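You operate a simulated robot arm through the tools that you are given. There is no shell and no other tool.

You run a simulated robot arm. Do the job below in one go: nothing can be reset, and whatever is moved stays where it is left.

Task
Clamp the Tamrelle carton, then add the two bottles its label lists and shut both flaps.
Fine: take them from the green rack. Set down upright: what you pick out.

The check looks at the end state, three seconds after you hand in, the way a careful person would. Anything else that was tipped, shoved, dropped, spilled or broken makes it a failure.

Robot
A 7-joint arm with a two-finger parallel gripper, fixed in place. Base frame: the origin is on the floor under the middle of its stand, x ahead of it, y to its left, z up; the work surface is at about z = 0.73. Readings come in m, degrees, newtons and seconds.
It reaches about 1.479 m from its shoulder. Its first joint turns from -166.0 to 166.0 degrees. Payload 4.4 kg.
Tool frame: the origin (TCP) lies between the finger pads and is the grasp point; the fingertips stand 0.023 m ahead of it; z points along the fingers, y is the line along which they close. Largest opening 0.094 m; finger width 0.038, thickness 0.01; the body of the gripper, 0.054 by 0.096 m, starts 0.039 m behind the TCP.
Orientation is that of the tool frame in the base frame, as a unit quaternion [x, y, z, w]. With the fingers straight down and closing along the base's y, the tool's x points along the base's -x, its y along +y and its z along -z.

Tools
- The arm moves only by the tool move_arm. Its argument "targets" is text: rows parted by semicolons, each of 6 numbers parted by spaces: the shift along the base's x, y, z in m, then the turn, a rotation vector about the base's x, y, z in degrees. In form: tx ty tz wx wy wz; .... A call has 1 to 20 rows; each row is the pose to reach, as a shift and turn from the pose commanded when the call began. "hand" is the closure, from 0 (fully open) to 1 (shut), set as the call begins (left out, the last holds). Rows are played at 5 a second. More than 0.05 m and 8.6 degrees between two rows, or a gripper value outside its range, and nothing of the call is played. A pose out of reach is approached as far as the arm can. The call stops where the force on the tool passes 90 N (or 10 N more than at its start, if that is more) or the arm is blocked; 0.2 s more then pass. The fingers move at their own pace (about 0.072 m/s each) and stop on an object; they squeeze with about 28 N. The grip force told is the motor's: it shows also when the fingers shut on nothing. Time passes only in rows, and 0.2 s behind the last, so rows that repeat a pose let the fingers close. It gives the time, the measured TCP pose, the force on the tool (base axes), the opening and the grip force at its end, in the units of the frame above (readings bear some noise), with the torque about the TCP (base axes, N m) and any sound that the robot's microphone picked up.
- Cameras (640 x 400 px; columns grow to the right, rows downward): "scene" is fixed at [0.052, 0.4995, 1.5145]; the picture's right is [0.18, -0.98, 0.00], its down [-0.59, -0.11, -0.80] and it looks along [0.79, 0.15, -0.60] (base axes); focal length 327 px, centre (320, 200). "wrist" rides on the gripper at [0.086, 0.016, -0.075] in the tool frame; the picture's right is [-0.18, 0.98, 0.00], its down [-0.58, -0.11, -0.81] and it looks along [-0.79, -0.15, 0.59] (tool axes); focal length 243 px, centre (320, 200). There is no depth. A picture from a camera that has moved, and an enlarged one, comes with that camera's place and axes in the base frame and with its lens.
- camera(camera): a new picture of that camera. No time passes.
- zoom(camera, box): a new picture of the part [left, top, right, bottom] of that camera's present view, enlarged. No time passes.
- job_done(): hands the job in; it is judged then, once.

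Nothing tells you positions but the pictures and the camera data. Unless the task says otherwise, let go and move clear before handing in.

The tools are called after ">>>" as name(argument=value, ...) on one line, values as JSON. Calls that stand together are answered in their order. move_arm: Moves the arm, as the interface text tells. Its arguments: {"type":"object","properties":{"targets":{"type":"string"},"hand":{"type":"number"}},"required":["targets"]} The other tools are called the same way: camera (camera) takes a picture; zoom (camera, box) takes an enlarged picture of a part of a camera's view; job_done () hands the job in.

At the start:

```text
time_s: 0.0
ee_pos: [0.5548, 0.5841, 1.1835]
orientation: [0.0, 1.0, -0.001, 0.0]
wrist_force: [0.2, -0.1, 0.6]
torque: [-0.02, 0.03, 0.01]
gripper_width: 0.0942
gripper_force: 0.0
```

scene: 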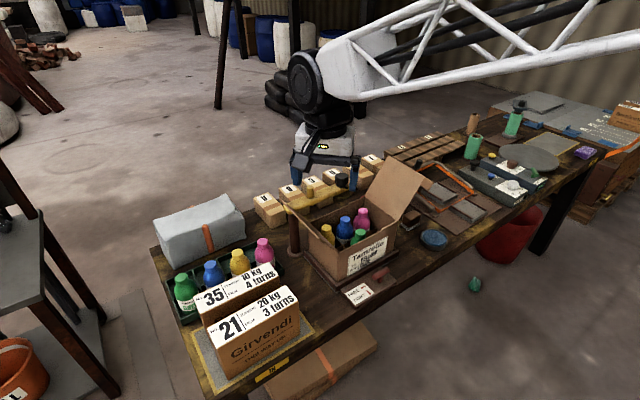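
wrist: 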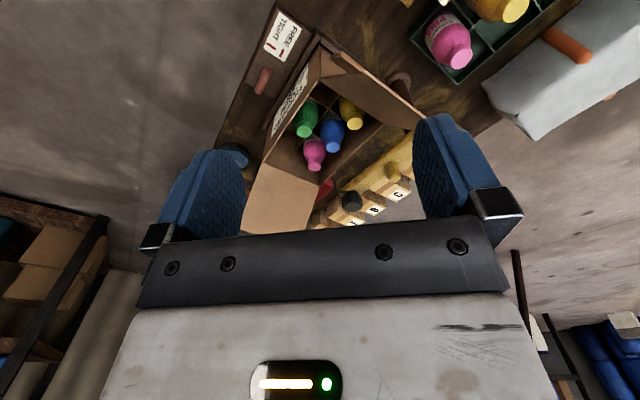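

I see a carton labelled Tamrelle with some bottles already in it, a green rack with bottles at the left, and a clamp fixture near the carton. I'll zoom in on the details before moving.

>>> zoom(camera="scene", box=[280, 150, 440, 310])

>>> zoom(camera="scene", box=[150, 180, 310, 300])

>>> zoom(camera="scene", box=[240, 140, 400, 240])

>>> zoom(camera="scene", box=[330, 225, 410, 315])

>>> zoom(camera="wrist", box=[220, 0, 460, 240])

```text
2.50 times, centred on (360, 230) of scene
camera zoom: at [0.052, 0.4995, 1.5145], right [0.18, -0.98, 0.0], down [-0.59, -0.11, -0.8], along [0.79, 0.15, -0.6], focal length 818 px, centre (220, 125)
```

zoom: 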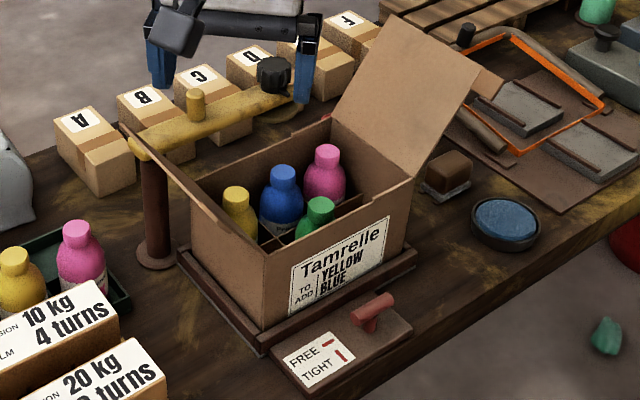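

```text
3.33 times, centred on (230, 240) of scene
camera zoom: at [0.052, 0.4995, 1.5145], right [0.18, -0.98, 0.0], down [-0.59, -0.11, -0.8], along [0.79, 0.15, -0.6], focal length 1091 px, centre (620, 67)
```

zoom: 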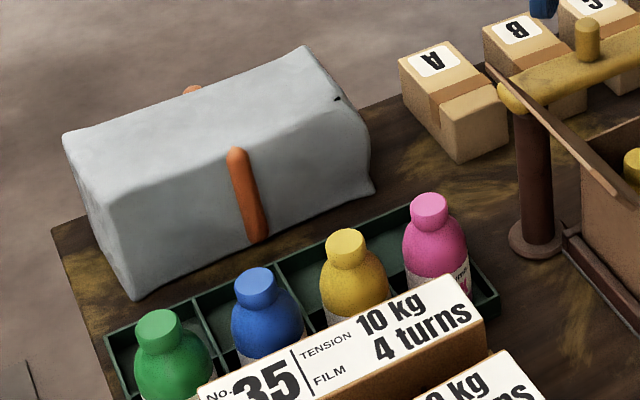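

```text
4.00 times, centred on (320, 190) of scene
camera zoom: at [0.052, 0.4995, 1.5145], right [0.18, -0.98, 0.0], down [-0.59, -0.11, -0.8], along [0.79, 0.15, -0.6], focal length 1309 px, centre (320, 240)
```

zoom: 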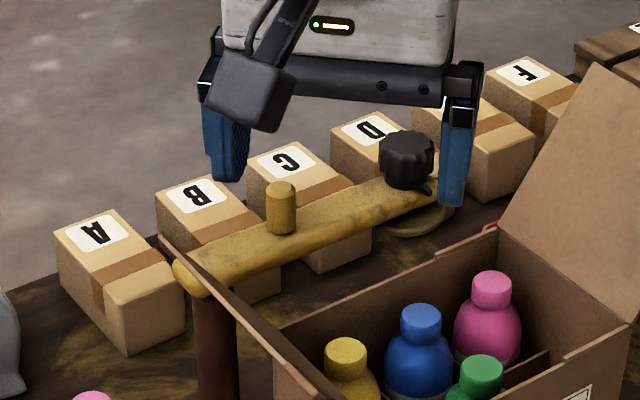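

```text
4.44 times, centred on (370, 270) of scene
camera zoom: at [0.052, 0.4995, 1.5145], right [0.18, -0.98, 0.0], down [-0.59, -0.11, -0.8], along [0.79, 0.15, -0.6], focal length 1455 px, centre (98, -111)
```

zoom: 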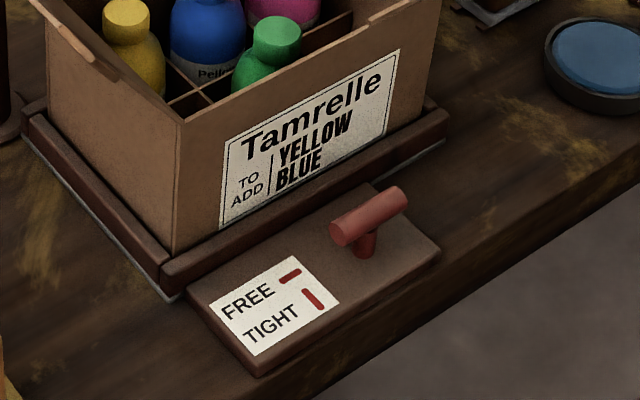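

```text
1.67 times, centred on (340, 120) of wrist
camera zoom: at [0.4698, 0.5998, 1.2595], right [0.18, 0.98, 0.0], down [0.58, -0.11, 0.81], along [0.79, -0.15, -0.59], focal length 404 px, centre (287, 333)
```

zoom: 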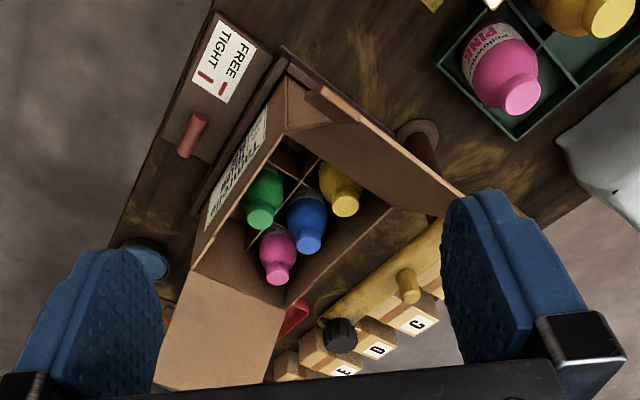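

I read the label as TO ADD: YELLOW, BLUE. The clamp is a red T-handle, currently lined up with the FREE mark. Next I'll tilt the wrist camera for an overhead view of the carton.

>>> move_arm(targets="0.02 -0.01 0.02 0 7.5 0; 0.045 -0.02 0.04 0 15 0; 0.07 -0.03 0.04 0 22.5 0; 0.095 -0.04 0.04 0 30 0; 0.12 -0.05 0.04 0 37.5 0; 0.14 -0.055 0.04 0 45 0; 0.14 -0.055 0.04 0 45 0", hand=0)

>>> camera(camera="wrist")

>>> camera(camera="scene")

```text
time_s: 1.6
ee_pos: [0.6951, 0.5311, 1.2234]
orientation: [-0.001, 0.924, 0.0, -0.384]
wrist_force: [-0.5, 0.5, 0.3]
torque: [0.0, 0.01, 0.02]
gripper_width: 0.0939
gripper_force: 0.1
```

```text
taken
camera wrist: at [0.6876, 0.5466, 1.339], right [0.13, 0.98, -0.13], down [0.98, -0.11, 0.16], along [0.14, -0.15, -0.98], focal length 243 px, centre (320, 200)
```

wrist: 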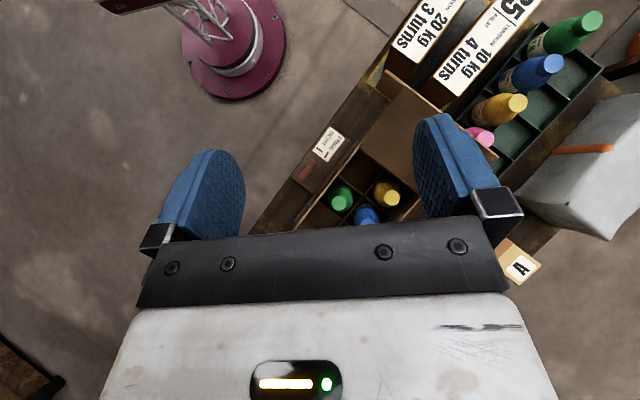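

```text
taken
```

scene: 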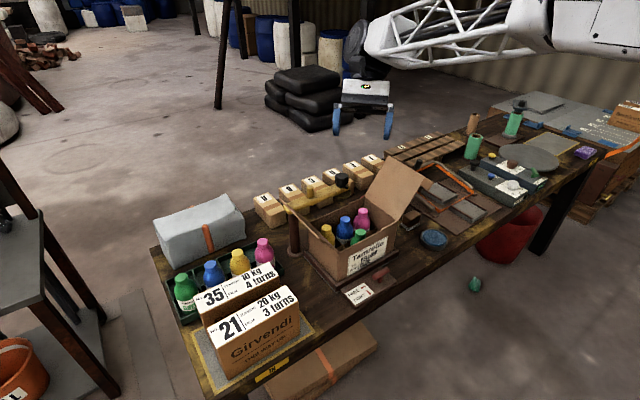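

The overhead view works, but the gripper hides half of the carton. I'll shift forward so the carton sits in the clear part of the frame.

>>> move_arm(targets="0.04 0 0.0 0 0 0; 0.08 0 0 0 0 0; 0.12 0 0 0 0 0; 0.16 0 0 0 0 0; 0.16 0 0 0 0 0")

>>> camera(camera="wrist")

>>> zoom(camera="wrist", box=[200, 20, 460, 200])

>>> zoom(camera="scene", box=[240, 140, 440, 280])

```text
time_s: 2.8
ee_pos: [0.8317, 0.5201, 1.1987]
orientation: [-0.001, 0.924, 0.0, -0.382]
wrist_force: [0.3, 0.1, 0.8]
torque: [0.04, -0.03, 0.01]
gripper_width: 0.0938
gripper_force: 0.0
out of reach, approached as far as the arm can: row 3, 4, 5
```

```text
taken
camera wrist: at [0.8225, 0.5346, 1.3136], right [0.13, 0.98, -0.13], down [0.98, -0.11, 0.16], along [0.14, -0.15, -0.98], focal length 243 px, centre (320, 200)
```

wrist: 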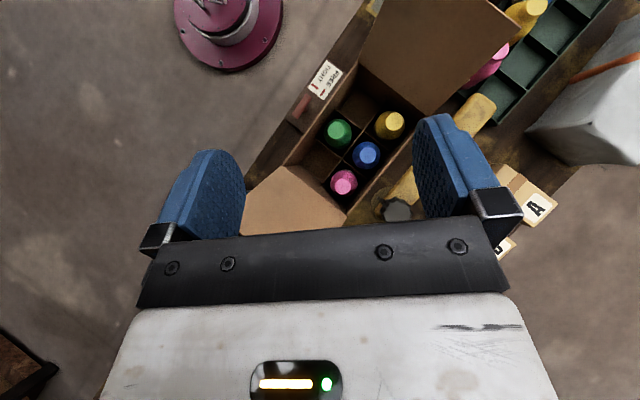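

```text
2.22 times, centred on (330, 110) of wrist
camera zoom: at [0.8225, 0.5346, 1.3136], right [0.13, 0.98, -0.13], down [0.98, -0.11, 0.16], along [0.14, -0.15, -0.98], focal length 539 px, centre (298, 400)
```

zoom: 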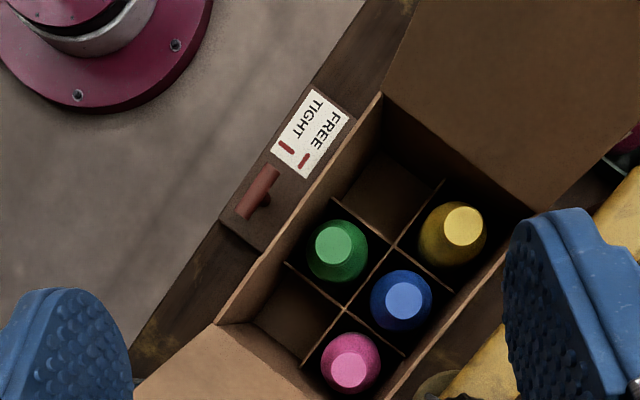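

```text
2.86 times, centred on (340, 210) of scene
camera zoom: at [0.052, 0.4995, 1.5145], right [0.18, -0.98, 0.0], down [-0.59, -0.11, -0.8], along [0.79, 0.15, -0.6], focal length 935 px, centre (263, 171)
```

zoom: 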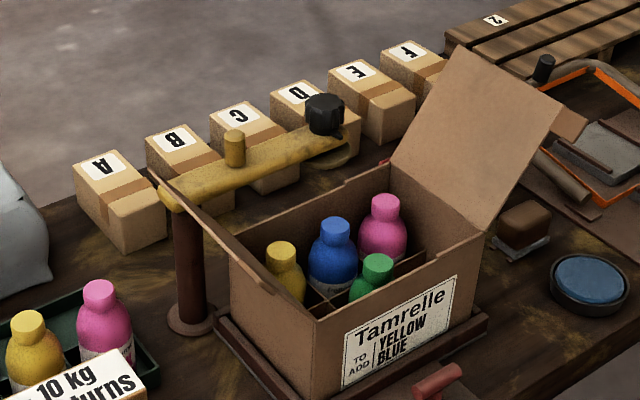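

Both empty cells are in the label-side row, at its left and right ends. I put the near top corner of the carton at about (0.667, 0.562, 0.885) and its long side at about -45°. Before touching anything I'll look closer at the yellow arm, the handle and the rack.

>>> zoom(camera="scene", box=[275, 165, 375, 225])

>>> zoom(camera="wrist", box=[240, 40, 340, 160])

>>> zoom(camera="wrist", box=[440, 0, 640, 200])

>>> zoom(camera="scene", box=[340, 260, 410, 310])

>>> zoom(camera="scene", box=[150, 180, 330, 390])

```text
6.40 times, centred on (325, 195) of scene
camera zoom: at [0.052, 0.4995, 1.5145], right [0.18, -0.98, 0.0], down [-0.59, -0.11, -0.8], along [0.79, 0.15, -0.6], focal length 2095 px, centre (288, 232)
```

zoom: 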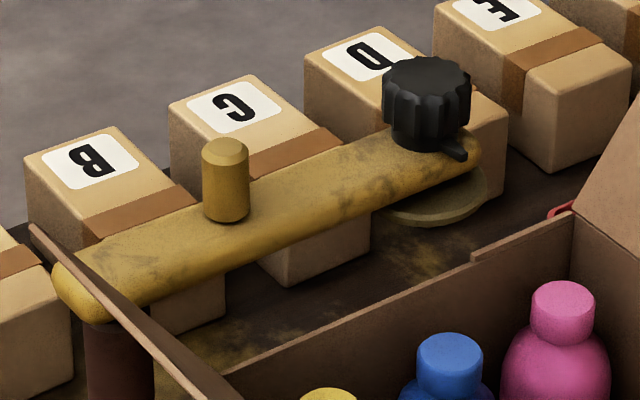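

```text
3.33 times, centred on (290, 100) of wrist
camera zoom: at [0.8225, 0.5346, 1.3136], right [0.13, 0.98, -0.13], down [0.98, -0.11, 0.16], along [0.14, -0.15, -0.98], focal length 809 px, centre (420, 533)
```

zoom: 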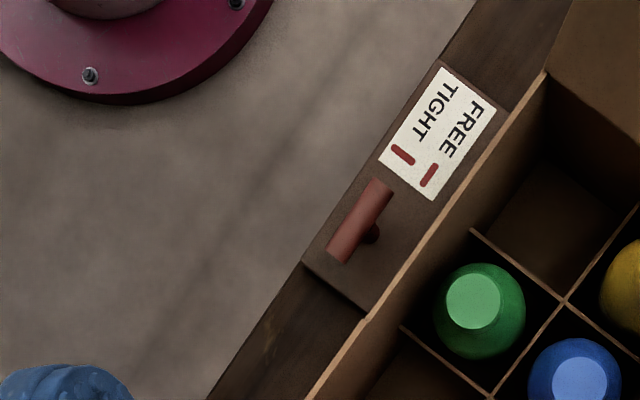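

```text
2.00 times, centred on (540, 100) of wrist
camera zoom: at [0.8225, 0.5346, 1.3136], right [0.13, 0.98, -0.13], down [0.98, -0.11, 0.16], along [0.14, -0.15, -0.98], focal length 485 px, centre (-120, 400)
```

zoom: 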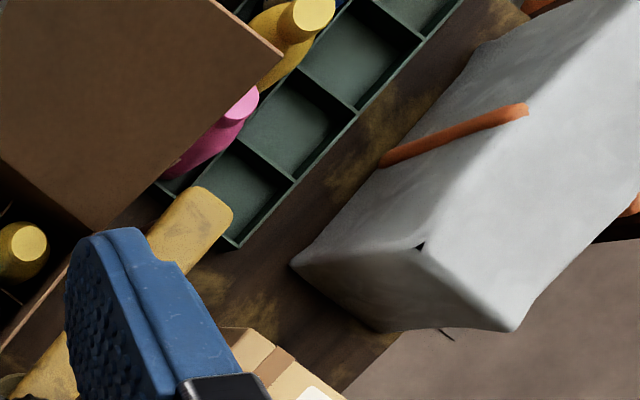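

```text
8.00 times, centred on (375, 285) of scene
camera zoom: at [0.052, 0.4995, 1.5145], right [0.18, -0.98, 0.0], down [-0.59, -0.11, -0.8], along [0.79, 0.15, -0.6], focal length 2618 px, centre (-120, -480)
```

zoom: 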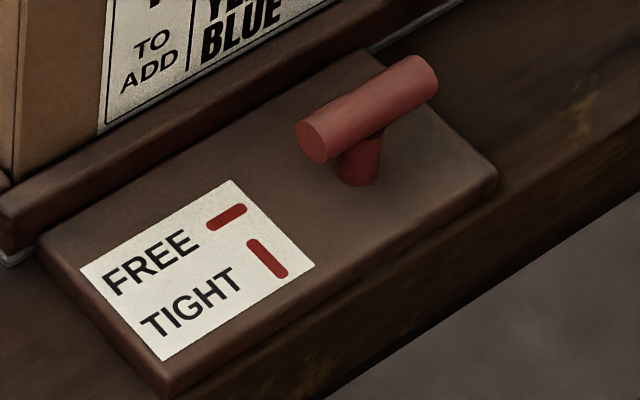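

```text
1.90 times, centred on (240, 285) of scene
camera zoom: at [0.052, 0.4995, 1.5145], right [0.18, -0.98, 0.0], down [-0.59, -0.11, -0.8], along [0.79, 0.15, -0.6], focal length 623 px, centre (472, 38)
```

zoom: 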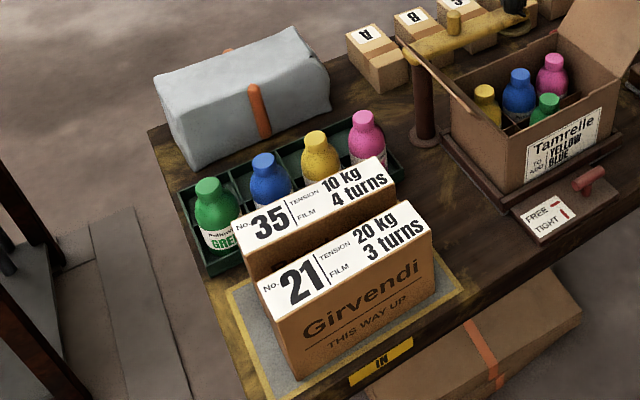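

The handle's bar centre is at about (0.695, 0.443, 0.789), parallel to the long side of the carton, which is FREE. The yellow and blue bottle caps in the rack are near (0.626, 0.831, 0.87) and (0.573, 0.884, 0.87). I'll go back within reach and straighten the tool, then deal with the clamp handle first.

>>> move_arm(targets="-0.03 0 0 0 -7 0; -0.06 0 0 0 -14 0; -0.09 0 0 0 -21 0; -0.12 -0.01 0 0 -28 0; -0.15 -0.03 0 0 -36 0; -0.16 -0.05 0 0 -44.5 0; -0.16 -0.05 0 0 -44.5 0")

>>> camera(camera="wrist")

```text
time_s: 4.4
ee_pos: [0.6719, 0.4667, 1.1982]
orientation: [-0.001, 1.0, 0.0, -0.003]
wrist_force: [-0.4, -0.3, 0.0]
torque: [0.0, -0.03, 0.0]
gripper_width: 0.0939
gripper_force: 0.2
```

```text
taken
camera wrist: at [0.586, 0.4842, 1.2755], right [0.18, 0.98, 0.0], down [0.59, -0.11, 0.8], along [0.79, -0.15, -0.6], focal length 243 px, centre (320, 200)
```

wrist: 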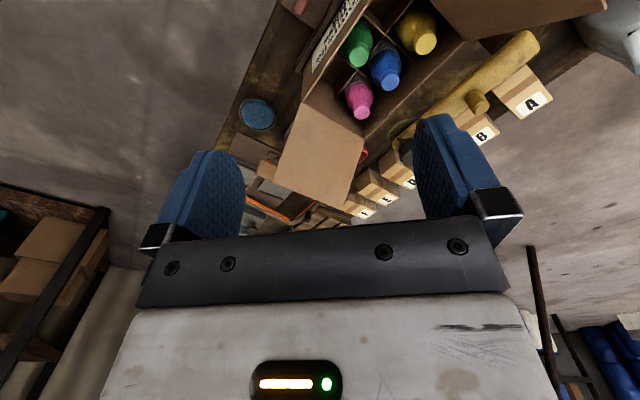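

The arm is upright again at about (0.672, 0.467, 1.198). Now I'll go above the handle and yaw about -45° so that the fingers straddle the bar.

>>> move_arm(targets="0.004 -0.004 -0.04 0 0 -7.6; 0.008 -0.008 -0.08 0 0 -15.2; 0.012 -0.012 -0.12 0 0 -22.8; 0.016 -0.016 -0.16 0 0 -30.4; 0.02 -0.02 -0.19 0 0 -38; 0.0227 -0.0234 -0.2 0 0 -45.6; 0.0227 -0.0234 -0.2 0 0 -45.6", hand=0.4)

>>> camera(camera="wrist")

>>> camera(camera="scene")

```text
time_s: 6.0
ee_pos: [0.695, 0.4435, 0.9981]
orientation: [0.387, 0.922, 0.002, -0.005]
wrist_force: [0.5, 0.5, 0.1]
torque: [0.0, -0.04, -0.03]
gripper_width: 0.0564
gripper_force: 0.2
```

```text
taken
camera wrist: at [0.6461, 0.5164, 1.0746], right [0.83, 0.56, 0.0], down [0.33, -0.5, 0.8], along [0.44, -0.67, -0.6], focal length 243 px, centre (320, 200)
```

wrist: 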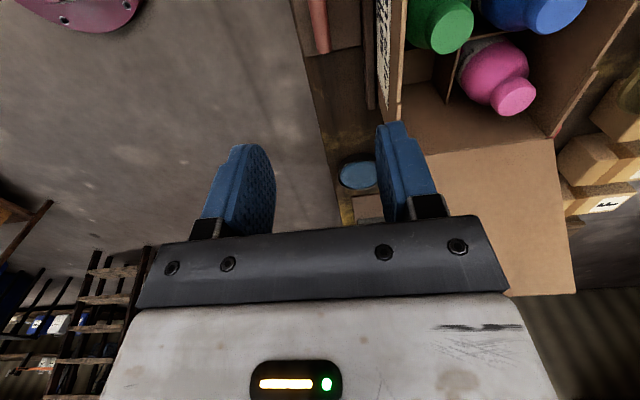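

```text
taken
```

scene: 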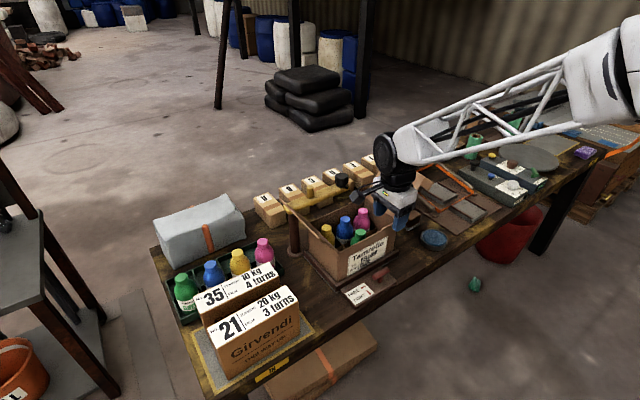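

The handle shows where I predicted it, directly under the TCP. I'll descend with the fingers partly open, straddling the bar.

>>> move_arm(targets="0 0 -0.04 0 0 0; 0 0 -0.08 0 0 0; 0 0 -0.12 0 0 0; 0 0 -0.15 0 0 0; 0 0 -0.175 0 0 0; 0 0 -0.19 0 0 0; 0 0 -0.2 0 0 0; 0 0 -0.206 0 0 0; 0 0 -0.206 0 0 0")

>>> zoom(camera="scene", box=[310, 190, 450, 310])

>>> camera(camera="wrist")

```text
time_s: 8.0
ee_pos: [0.695, 0.4445, 0.7918]
orientation: [0.387, 0.922, 0.001, -0.004]
wrist_force: [-0.9, 0.1, -0.8]
torque: [0.0, 0.0, -0.02]
gripper_width: 0.0564
gripper_force: 0.1
```

```text
3.33 times, centred on (380, 250) of scene
camera zoom: at [0.052, 0.4995, 1.5145], right [0.18, -0.98, 0.0], down [-0.59, -0.11, -0.8], along [0.79, 0.15, -0.6], focal length 1091 px, centre (120, 33)
```

zoom: 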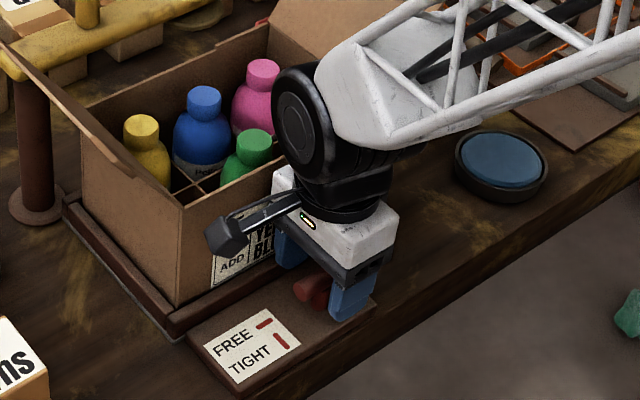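

```text
taken
camera wrist: at [0.6457, 0.5162, 0.8682], right [0.83, 0.56, 0.0], down [0.33, -0.5, 0.8], along [0.45, -0.67, -0.6], focal length 243 px, centre (320, 200)
```

wrist: 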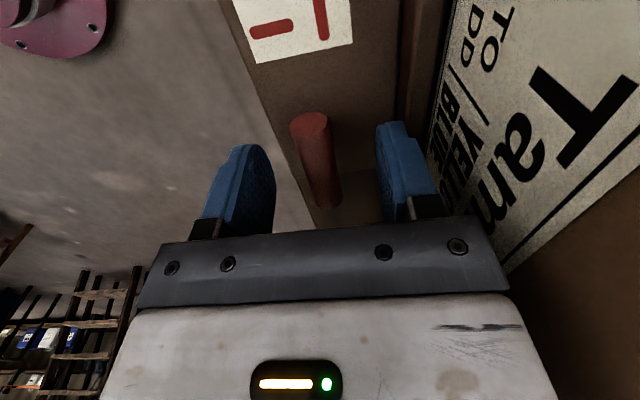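

The bar is centred between the fingers, so I'll close on it.

>>> move_arm(targets="0 0 0 0 0 0; 0 0 0 0 0 0; 0 0 0 0 0 0; 0 0 0 0 0 0", hand=1)

>>> camera(camera="wrist")

```text
time_s: 9.0
ee_pos: [0.6943, 0.4433, 0.7907]
orientation: [0.387, 0.922, 0.001, -0.004]
wrist_force: [-9.1, -6.8, 3.2]
torque: [-0.13, 0.1, -0.06]
gripper_width: 0.0164
gripper_force: 45.1
```

```text
taken
camera wrist: at [0.6454, 0.516, 0.8682], right [0.83, 0.56, 0.0], down [0.33, -0.5, 0.8], along [0.45, -0.67, -0.6], focal length 243 px, centre (320, 200)
```

wrist: 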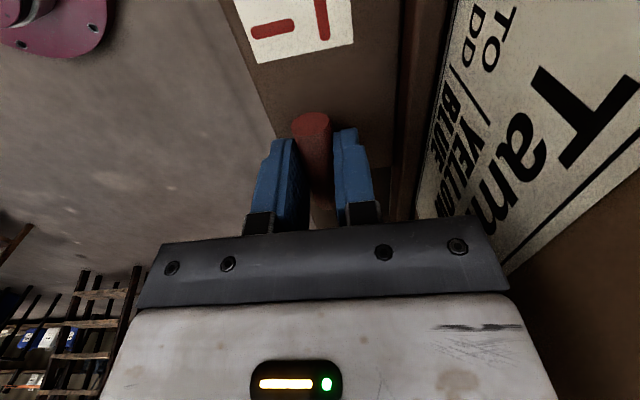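

The bar is gripped: 16 mm wide with a small side load. I'll turn a few degrees counter-clockwise and watch the torque to find which way it goes.

>>> move_arm(targets="-0.001 -0.001 0 0 0 0; -0.0015 -0.0015 0 0 0 4; -0.0015 -0.0015 0 0 0 8; -0.0015 -0.0015 0 0 0 12; -0.0015 -0.0015 0 0 0 12")

>>> camera(camera="wrist")

```text
time_s: 10.2
ee_pos: [0.6927, 0.4433, 0.7924]
orientation: [0.289, 0.957, 0.002, -0.003]
wrist_force: [58.1, 29.0, -17.1]
torque: [0.32, -0.85, -2.11]
gripper_width: 0.0228
gripper_force: 44.9
```

```text
taken
camera wrist: at [0.6309, 0.504, 0.8696], right [0.7, 0.72, 0.0], down [0.43, -0.42, 0.8], along [0.58, -0.56, -0.6], focal length 243 px, centre (320, 200)
```

wrist: 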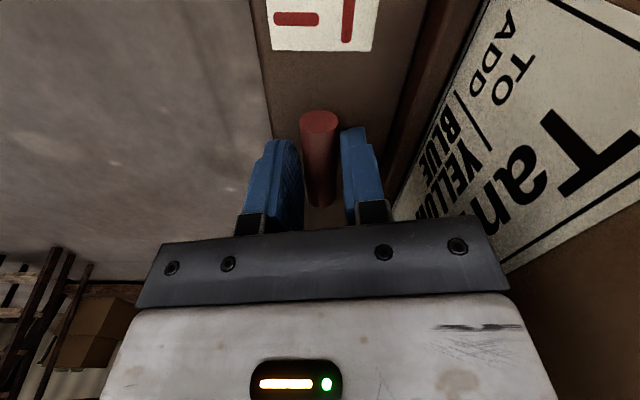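

Counter-clockwise hits a stop: the fingers wedged open and the torque rose to about 2 N m. I'll undo that turn and release. For a clockwise turn the camera must swing away from the carton, so I'll regrip from the other side.

>>> move_arm(targets="0 0 0 0 0 -4; 0 0 0 0 0 -8; 0 0 0 0 0 -12; 0.0 0.0 0 0 0 -12")

```text
time_s: 11.2
ee_pos: [0.6928, 0.4442, 0.7929]
orientation: [0.387, 0.922, 0.002, -0.003]
wrist_force: [36.6, 69.2, -0.2]
torque: [0.99, -0.59, 0.33]
gripper_width: 0.0166
gripper_force: 45.1
```

Counter-clockwise is definitely blocked, so tightening is clockwise. I'll release, rise clear and turn the wrist 180°.

>>> move_arm(targets="0.0005 0.0005 0 0 0 0; 0.0005 0.0005 0 0 0 0; 0.0005 0.0005 0 0 0 0; 0.0005 0.0005 0.02 0 0 0; 0.0005 0.0005 0.06 0 0 0; 0.0005 0.0005 0.10 0 0 0; 0.0005 0.0005 0.14 0 0 0; 0.0005 0.0005 0.18 0 0 0; 0.0005 0.0005 0.22 0 0 0; 0.0005 0.0005 0.26 0 0 0", hand=0.4)

>>> zoom(camera="scene", box=[310, 190, 450, 310])

>>> camera(camera="wrist")

```text
time_s: 13.4
ee_pos: [0.6916, 0.4424, 1.0521]
orientation: [0.387, 0.922, 0.001, -0.004]
wrist_force: [-0.5, -1.0, -0.7]
torque: [0.0, -0.03, 0.01]
gripper_width: 0.0564
gripper_force: 0.1
```

```text
3.33 times, centred on (380, 250) of scene
camera zoom: at [0.052, 0.4995, 1.5145], right [0.18, -0.98, 0.0], down [-0.59, -0.11, -0.8], along [0.79, 0.15, -0.6], focal length 1091 px, centre (120, 33)
```

zoom: 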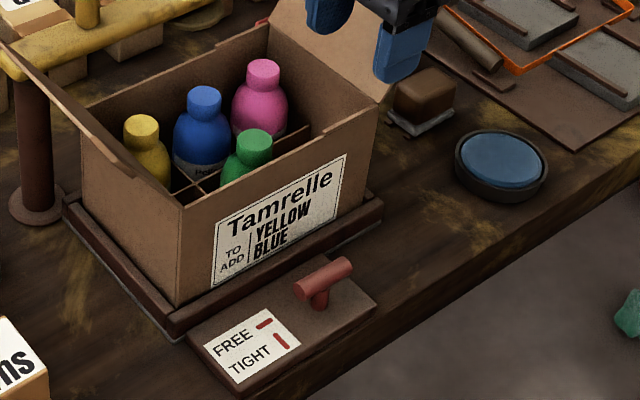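

```text
taken
camera wrist: at [0.6424, 0.5155, 1.1291], right [0.83, 0.56, 0.0], down [0.34, -0.5, 0.8], along [0.44, -0.67, -0.6], focal length 243 px, centre (320, 200)
```

wrist: 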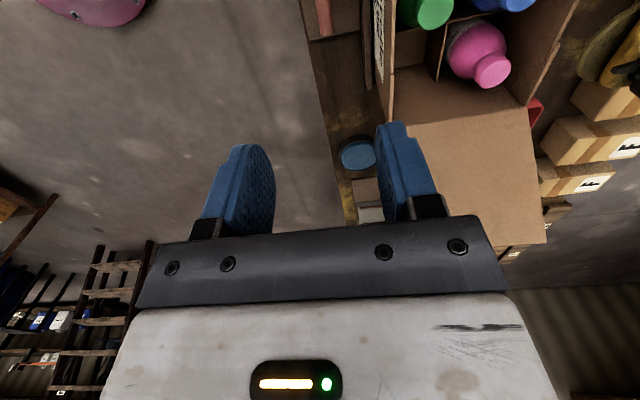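

The handle is still at FREE and undamaged. I'll rotate the wrist 180° counter-clockwise up here, well above everything.

>>> move_arm(targets="0 0 0 0 0 7.5; 0 0 0 0 0 15; 0 0 0 0 0 22.5; 0 0 0 0 0 30; 0 0 0 0 0 37.5; 0 0 0 0 0 45; 0 0 0 0 0 52.5; 0 0 0 0 0 60; 0 0 0 0 0 67.5; 0 0 0 0 0 75; 0 0 0 0 0 82.5; 0 0 0 0 0 90; 0 0 0 0 0 90")

>>> move_arm(targets="0 0 0 0 0 7.5; 0 0 0 0 0 15; 0 0 0 0 0 22.5; 0 0 0 0 0 30; 0 0 0 0 0 37.5; 0 0 0 0 0 45; 0 0 0 0 0 52.5; 0 0 0 0 0 60; 0 0 0 0 0 67.5; 0 0 0 0 0 75; 0 0 0 0 0 82.5; 0 0 0 0 0 90; 0 0 0 0 0 90")

>>> camera(camera="wrist")

>>> camera(camera="scene")

```text
time_s: 16.2
ee_pos: [0.6924, 0.4425, 1.0526]
orientation: [-0.379, 0.925, -0.001, -0.004]
wrist_force: [0.6, 0.4, -0.7]
torque: [0.01, 0.0, 0.02]
gripper_width: 0.0562
gripper_force: 0.1
```

```text
time_s: 19.0
ee_pos: [0.6928, 0.4436, 1.0526]
orientation: [0.922, -0.387, 0.003, 0.002]
wrist_force: [0.1, 0.3, -0.1]
torque: [0.01, -0.01, -0.04]
gripper_width: 0.0564
gripper_force: 0.0
```

```text
taken
camera wrist: at [0.7414, 0.3709, 1.1291], right [-0.83, -0.56, 0.0], down [-0.33, 0.5, 0.8], along [-0.45, 0.67, -0.6], focal length 243 px, centre (320, 200)
```

wrist: 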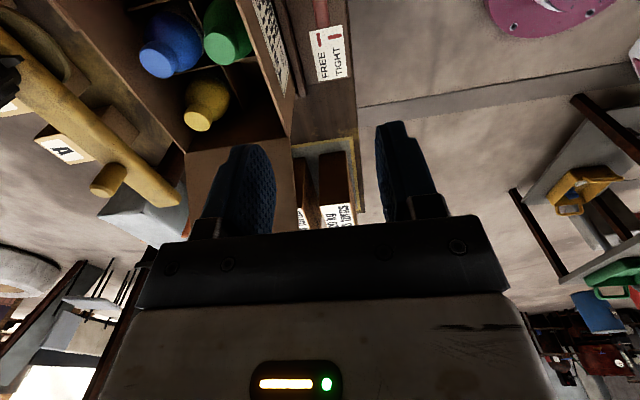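

```text
taken
```

scene: 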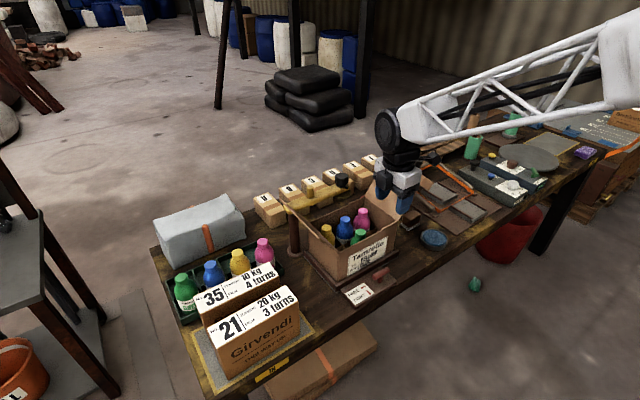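

The wrist reached the opposite yaw. Now I'll go down onto the bar again and grip it.

>>> move_arm(targets="0.0018 -0.0003 -0.04 0 0 0; 0.0018 -0.0003 -0.08 0 0 0; 0.0018 -0.0003 -0.12 0 0 0; 0.0018 -0.0003 -0.16 0 0 0; 0.0018 -0.0003 -0.2 0 0 0; 0.0018 -0.0003 -0.23 0 0 0; 0.0018 -0.0003 -0.25 0 0 0; 0.0018 -0.0003 -0.261 0 0 0; 0.0018 -0.0003 -0.261 0 0 0")

>>> camera(camera="wrist")

>>> zoom(camera="scene", box=[310, 160, 450, 310])

```text
time_s: 21.0
ee_pos: [0.6945, 0.4435, 0.7927]
orientation: [0.922, -0.388, 0.003, 0.001]
wrist_force: [0.9, -0.5, 0.0]
torque: [-0.01, 0.0, -0.02]
gripper_width: 0.0562
gripper_force: 0.1
```

```text
taken
camera wrist: at [0.7438, 0.3704, 0.8689], right [-0.83, -0.56, 0.0], down [-0.33, 0.5, 0.8], along [-0.45, 0.67, -0.6], focal length 243 px, centre (320, 200)
```

wrist: 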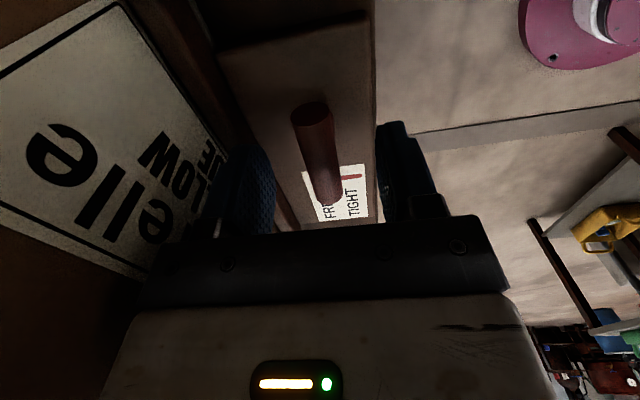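

```text
2.67 times, centred on (380, 235) of scene
camera zoom: at [0.052, 0.4995, 1.5145], right [0.18, -0.98, 0.0], down [-0.59, -0.11, -0.8], along [0.79, 0.15, -0.6], focal length 873 px, centre (160, 107)
```

zoom: 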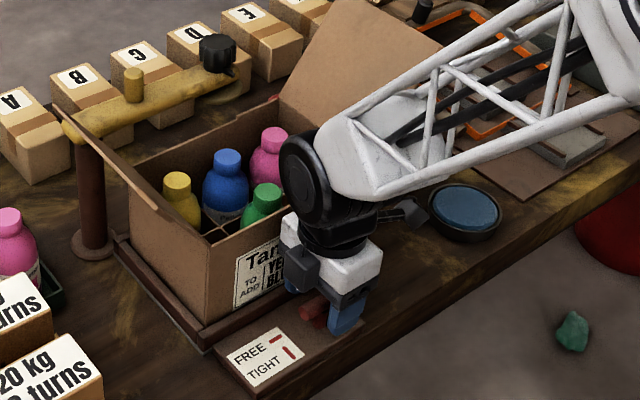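

The bar sits between the fingers again. I'll close and then try a small clockwise turn.

>>> move_arm(targets="0 0 0 0 0 0; 0 0 0 0 0 0; 0 0 0 0 0 0; 0 0 0 0 0 0", hand=1)

>>> move_arm(targets="0 0 0 0 0 -3; 0 0 0 0 0 -6; 0 0 0 0 0 -9; 0 0 0 0 0 -9")

>>> camera(camera="wrist")

```text
time_s: 22.0
ee_pos: [0.694, 0.4431, 0.7914]
orientation: [0.922, -0.388, 0.003, 0.002]
wrist_force: [-17.7, -17.6, 8.7]
torque: [-0.24, 0.27, -0.04]
gripper_width: 0.0168
gripper_force: 45.0
```

```text
time_s: 23.0
ee_pos: [0.6944, 0.4431, 0.7921]
orientation: [0.888, -0.459, 0.005, 0.002]
wrist_force: [-1.8, -19.4, 8.7]
torque: [-0.34, -0.04, 0.0]
gripper_width: 0.0168
gripper_force: 44.6
```

```text
taken
camera wrist: at [0.7314, 0.3633, 0.8687], right [-0.91, -0.42, 0.0], down [-0.25, 0.54, 0.8], along [-0.33, 0.73, -0.6], focal length 243 px, centre (320, 200)
```

wrist: 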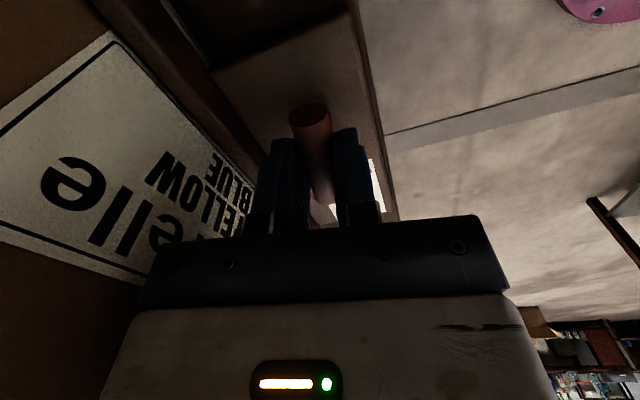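

The handle turns freely clockwise, so I'll carry it most of the way to 90°.

>>> move_arm(targets="-0.0002 -0.0003 0 0 0 -6; -0.0002 -0.0003 0 0 0 -12; -0.0002 -0.0003 0 0 0 -18; -0.0002 -0.0003 0 0 0 -24; -0.0002 -0.0003 0 0 0 -30; -0.0002 -0.0003 0 0 0 -36; -0.0002 -0.0003 0 0 0 -42; -0.0002 -0.0003 0 0 0 -48; -0.0002 -0.0003 0 0 0 -54; -0.0002 -0.0003 0 0 0 -60; -0.0002 -0.0003 0 0 0 -66; -0.0002 -0.0003 0 0 0 -72; -0.0002 -0.0003 0 0 0 -72")

>>> camera(camera="wrist")

>>> zoom(camera="scene", box=[310, 160, 450, 310])

```text
time_s: 25.0
ee_pos: [0.6964, 0.4422, 0.7915]
orientation: [-0.585, 0.811, -0.003, -0.001]
wrist_force: [23.6, 0.0, -16.5]
torque: [0.25, -0.47, -0.02]
gripper_width: 0.0166
gripper_force: 45.0
stopped in row 10: the force on the tool passed its limit at 94 N (the readings are from after the stop); the commanded pose is now the measured one
```

```text
taken
camera wrist: at [0.6535, 0.3662, 0.8685], right [-0.87, 0.48, 0.0], down [0.29, 0.52, 0.8], along [0.39, 0.7, -0.6], focal length 243 px, centre (320, 200)
```

wrist: 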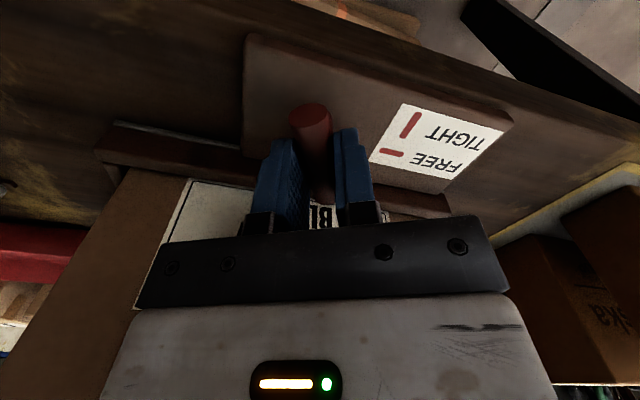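

```text
2.67 times, centred on (380, 235) of scene
camera zoom: at [0.052, 0.4995, 1.5145], right [0.18, -0.98, 0.0], down [-0.59, -0.11, -0.8], along [0.79, 0.15, -0.6], focal length 873 px, centre (160, 107)
```

zoom: 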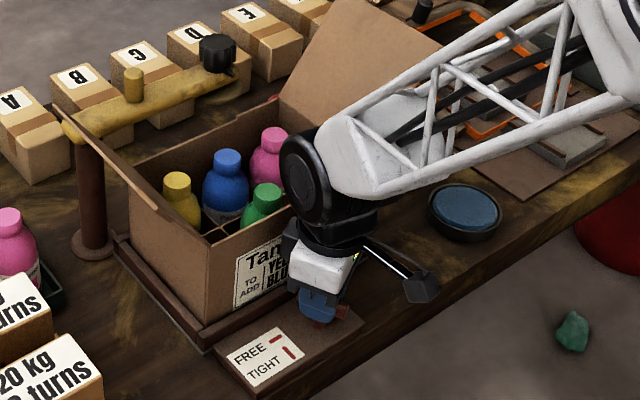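

About 63° of the turn is done. The stop came from a small sideways offset between my rotation centre and the pivot. I'll go on in smaller steps, easing toward the force.

>>> move_arm(targets="0.0006 0 0.0003 0 0 -3; 0.0006 0 0.0003 0 0 -6; 0.0006 0 0.0003 0 0 -9; 0.0006 0 0.0003 0 0 -9")

```text
time_s: 26.0
ee_pos: [0.6974, 0.4433, 0.7925]
orientation: [-0.52, 0.854, -0.003, -0.003]
wrist_force: [3.2, -18.0, -8.0]
torque: [0.03, -0.16, 0.04]
gripper_width: 0.0169
gripper_force: 44.8
```

>>> move_arm(targets="0 -0.0004 0 0 0 -3; 0 -0.0004 0 0 0 -6; 0.0002 -0.0004 0 0 0 -9; 0.0002 -0.0004 0 0 0 -9")

```text
time_s: 27.0
ee_pos: [0.6975, 0.4425, 0.7914]
orientation: [-0.451, 0.893, -0.002, -0.003]
wrist_force: [5.9, -2.4, -19.9]
torque: [0.9, -0.7, -0.01]
gripper_width: 0.0171
gripper_force: 45.1
```

>>> move_arm(targets="0.0002 0 0.0003 0 0 -2; 0.0002 0 0.0003 0 0 -4; 0.0002 0 0.0003 0 0 -6; 0.0002 0 0.0003 0 0 -8; 0.0002 0 0.0003 0 0 -9.5; 0.0002 0 0.0003 0 0 -9.5")

>>> camera(camera="wrist")

```text
time_s: 28.4
ee_pos: [0.6966, 0.4423, 0.7927]
orientation: [-0.376, 0.927, -0.002, -0.003]
wrist_force: [9.0, 2.4, -32.8]
torque: [0.07, -0.11, 0.79]
gripper_width: 0.0167
gripper_force: 44.5
```

```text
taken
camera wrist: at [0.6236, 0.3942, 0.8692], right [-0.55, 0.83, 0.0], down [0.5, 0.33, 0.8], along [0.67, 0.44, -0.6], focal length 243 px, centre (320, 200)
```

wrist: 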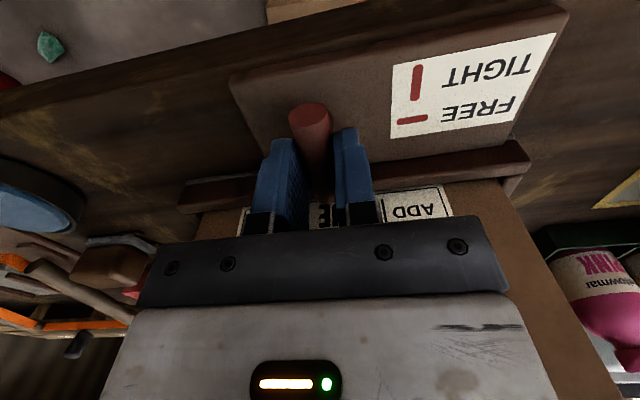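

The yaw is now 44°, so the bar should be at TIGHT, and the torque is starting to rise. I'll nudge 3° further to be sure it is seated, then release and look.

>>> move_arm(targets="0 0 0 0 0 -1.5; 0 0 0 0 0 -3; 0 0 0 0 0 -3")

```text
time_s: 29.2
ee_pos: [0.6961, 0.4418, 0.7934]
orientation: [-0.351, 0.936, -0.001, -0.002]
wrist_force: [4.6, -11.7, -21.5]
torque: [-0.26, 0.01, 1.93]
gripper_width: 0.0181
gripper_force: 44.9
```

Torque rose to 1.9 N m and the fingers began to wedge, which is the end stop at TIGHT. I'll relax, release and rise to inspect.

>>> move_arm(targets="0 0 0 0 0 2; 0 0 0 0 0 2; 0 0 0 0 0 2; 0 0 0 0 0 2; 0 0 0.03 0 0 2; 0 0 0.07 0 0 2; 0 0 0.11 0 0 2; 0 0 0.15 0 0 2; 0 0 0.19 0 0 2; -0.02 -0.02 0.23 0 0 2; -0.04 -0.04 0.26 0 0 2", hand=0.4)

>>> zoom(camera="scene", box=[270, 160, 430, 310])

>>> camera(camera="wrist")

```text
time_s: 31.6
ee_pos: [0.6564, 0.4021, 1.0511]
orientation: [-0.368, 0.93, -0.001, -0.003]
wrist_force: [-0.1, 0.0, -0.8]
torque: [-0.02, 0.0, 0.0]
gripper_width: 0.0564
gripper_force: 0.0
```

```text
2.67 times, centred on (350, 235) of scene
camera zoom: at [0.052, 0.4995, 1.5145], right [0.18, -0.98, 0.0], down [-0.59, -0.11, -0.8], along [0.79, 0.15, -0.6], focal length 873 px, centre (240, 107)
```

zoom: 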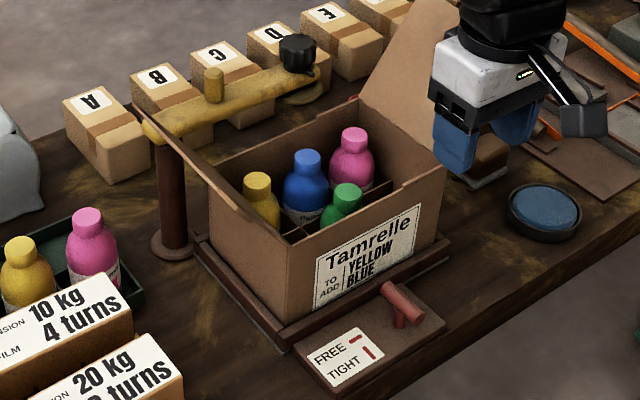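

```text
taken
camera wrist: at [0.5822, 0.3551, 1.1282], right [-0.54, 0.84, 0.0], down [0.5, 0.32, 0.8], along [0.68, 0.43, -0.6], focal length 243 px, centre (320, 200)
```

wrist: 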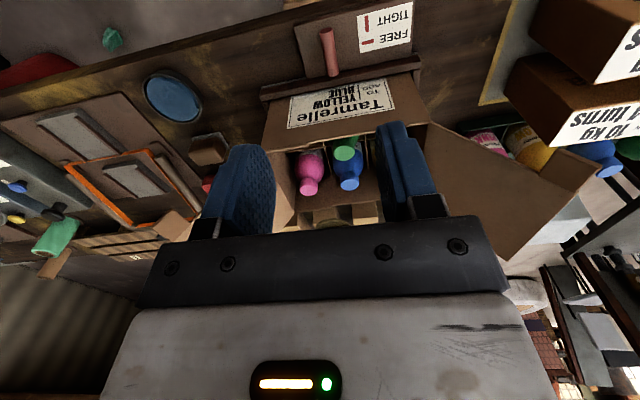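

The handle now lies parallel to the TIGHT mark and the carton hasn't moved. Next I'll rise clear of the left flap and go over to look at the rack.

>>> move_arm(targets="-0.005 0.01 0.045 0 0 0; -0.015 0.03 0.085 0 0 0; -0.03 0.065 0.11 0 0 0; -0.045 0.11 0.12 0 0 0; -0.06 0.155 0.12 0 0 0; -0.08 0.2 0.12 0 0 0; -0.095 0.245 0.12 0 0 0; -0.115 0.29 0.12 0 0 0; -0.13 0.33 0.12 0 0 0; -0.13 0.33 0.12 0 0 0")

>>> camera(camera="wrist")

```text
time_s: 33.8
ee_pos: [0.5251, 0.7369, 1.1708]
orientation: [-0.368, 0.93, -0.002, -0.003]
wrist_force: [1.0, 0.4, 0.4]
torque: [0.03, 0.01, 0.0]
gripper_width: 0.0564
gripper_force: 0.1
```

```text
taken
camera wrist: at [0.4513, 0.6887, 1.2475], right [-0.54, 0.84, 0.0], down [0.5, 0.32, 0.8], along [0.68, 0.43, -0.6], focal length 243 px, centre (320, 200)
```

wrist: 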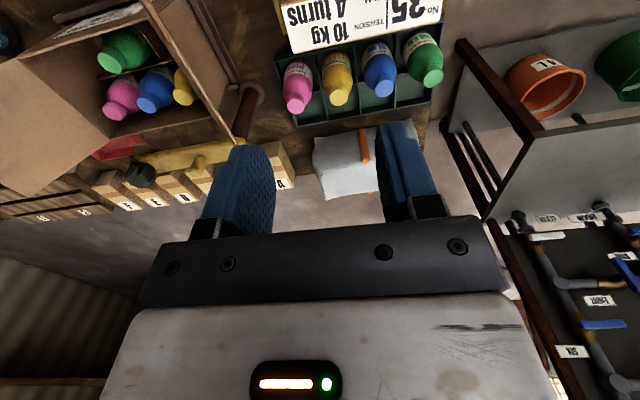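

>>> zoom(camera="wrist", box=[260, 0, 460, 140])

>>> zoom(camera="scene", box=[160, 220, 300, 330])

>>> zoom(camera="wrist", box=[0, 0, 300, 210])

```text
2.86 times, centred on (360, 70) of wrist
camera zoom: at [0.4513, 0.6887, 1.2475], right [-0.54, 0.84, 0.0], down [0.5, 0.32, 0.8], along [0.68, 0.43, -0.6], focal length 693 px, centre (206, 571)
```

zoom: 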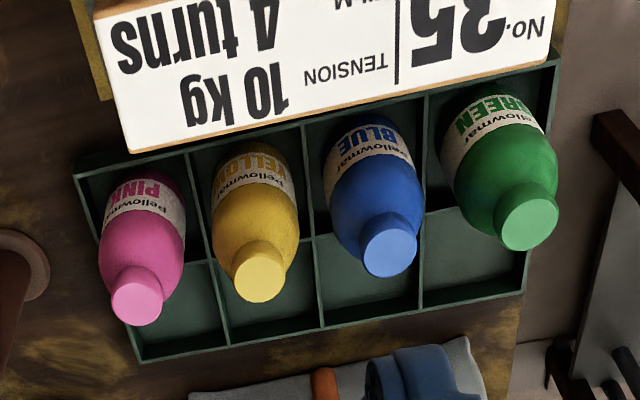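

```text
3.64 times, centred on (230, 275) of scene
camera zoom: at [0.052, 0.4995, 1.5145], right [0.18, -0.98, 0.0], down [-0.59, -0.11, -0.8], along [0.79, 0.15, -0.6], focal length 1190 px, centre (647, -73)
```

zoom: 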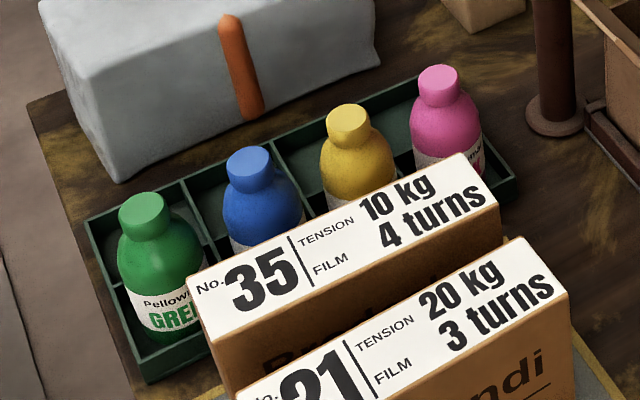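

```text
1.90 times, centred on (150, 105) of wrist
camera zoom: at [0.4513, 0.6887, 1.2475], right [-0.54, 0.84, 0.0], down [0.5, 0.32, 0.8], along [0.68, 0.43, -0.6], focal length 462 px, centre (644, 381)
```

zoom: 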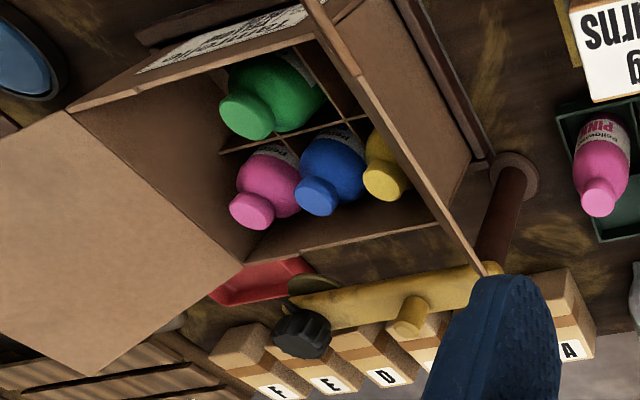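

The rack has yellow and blue bottles with matching labels, and about 8 cm of space to the No. 35 box. I'll turn the wrist so the fingers close across the row, with the camera pointing toward the pink side, and hover over the yellow bottle.

>>> move_arm(targets="0.008 0.008 0 0 0 7.6; 0.016 0.016 0 0 0 15.2; 0.024 0.024 0 0 0 22.8; 0.032 0.032 -0.01 0 0 30.4; 0.04 0.04 -0.02 0 0 38; 0.048 0.048 -0.03 0 0 45.6; 0.056 0.056 -0.045 0 0 53.2; 0.064 0.064 -0.06 0 0 60.8; 0.072 0.072 -0.075 0 0 68.4; 0.08 0.08 -0.09 0 0 76; 0.09 0.09 -0.105 0 0 83.6; 0.097 0.095 -0.12 0 0 91.2; 0.097 0.095 -0.12 0 0 91.2", hand=0.2)

>>> camera(camera="wrist")

>>> zoom(camera="scene", box=[140, 180, 320, 310])

```text
time_s: 36.6
ee_pos: [0.6234, 0.8276, 1.0534]
orientation: [0.922, -0.388, 0.003, 0.0]
wrist_force: [-0.5, 0.3, -0.5]
torque: [-0.01, 0.02, -0.01]
gripper_width: 0.0755
gripper_force: 0.0
```

```text
taken
camera wrist: at [0.6724, 0.7547, 1.1301], right [-0.83, -0.56, 0.0], down [-0.33, 0.49, 0.8], along [-0.45, 0.67, -0.6], focal length 243 px, centre (320, 200)
```

wrist: 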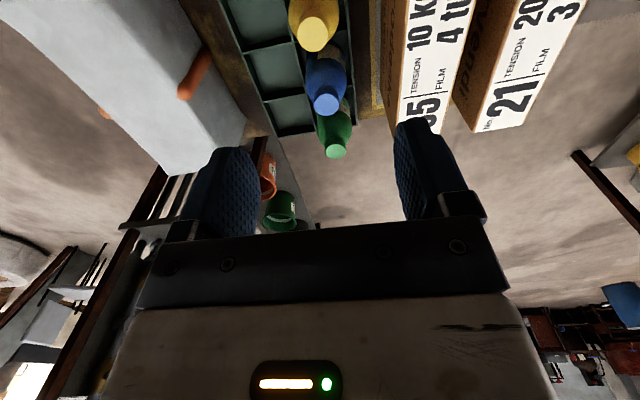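

```text
3.08 times, centred on (230, 245) of scene
camera zoom: at [0.052, 0.4995, 1.5145], right [0.18, -0.98, 0.0], down [-0.59, -0.11, -0.8], along [0.79, 0.15, -0.6], focal length 1007 px, centre (597, 62)
```

zoom: 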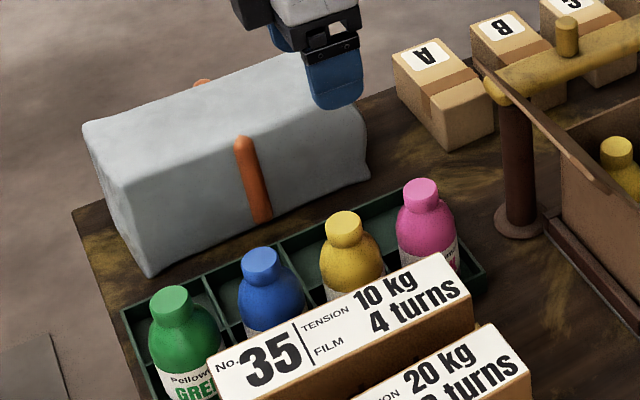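

>>> zoom(camera="wrist", box=[240, 0, 400, 100])

```text
4.00 times, centred on (320, 50) of wrist
camera zoom: at [0.6724, 0.7547, 1.1301], right [-0.83, -0.56, 0.0], down [-0.33, 0.49, 0.8], along [-0.45, 0.67, -0.6], focal length 970 px, centre (320, 800)
```

zoom: 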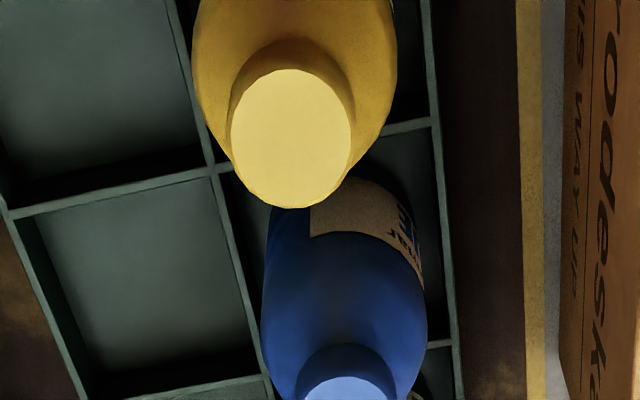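

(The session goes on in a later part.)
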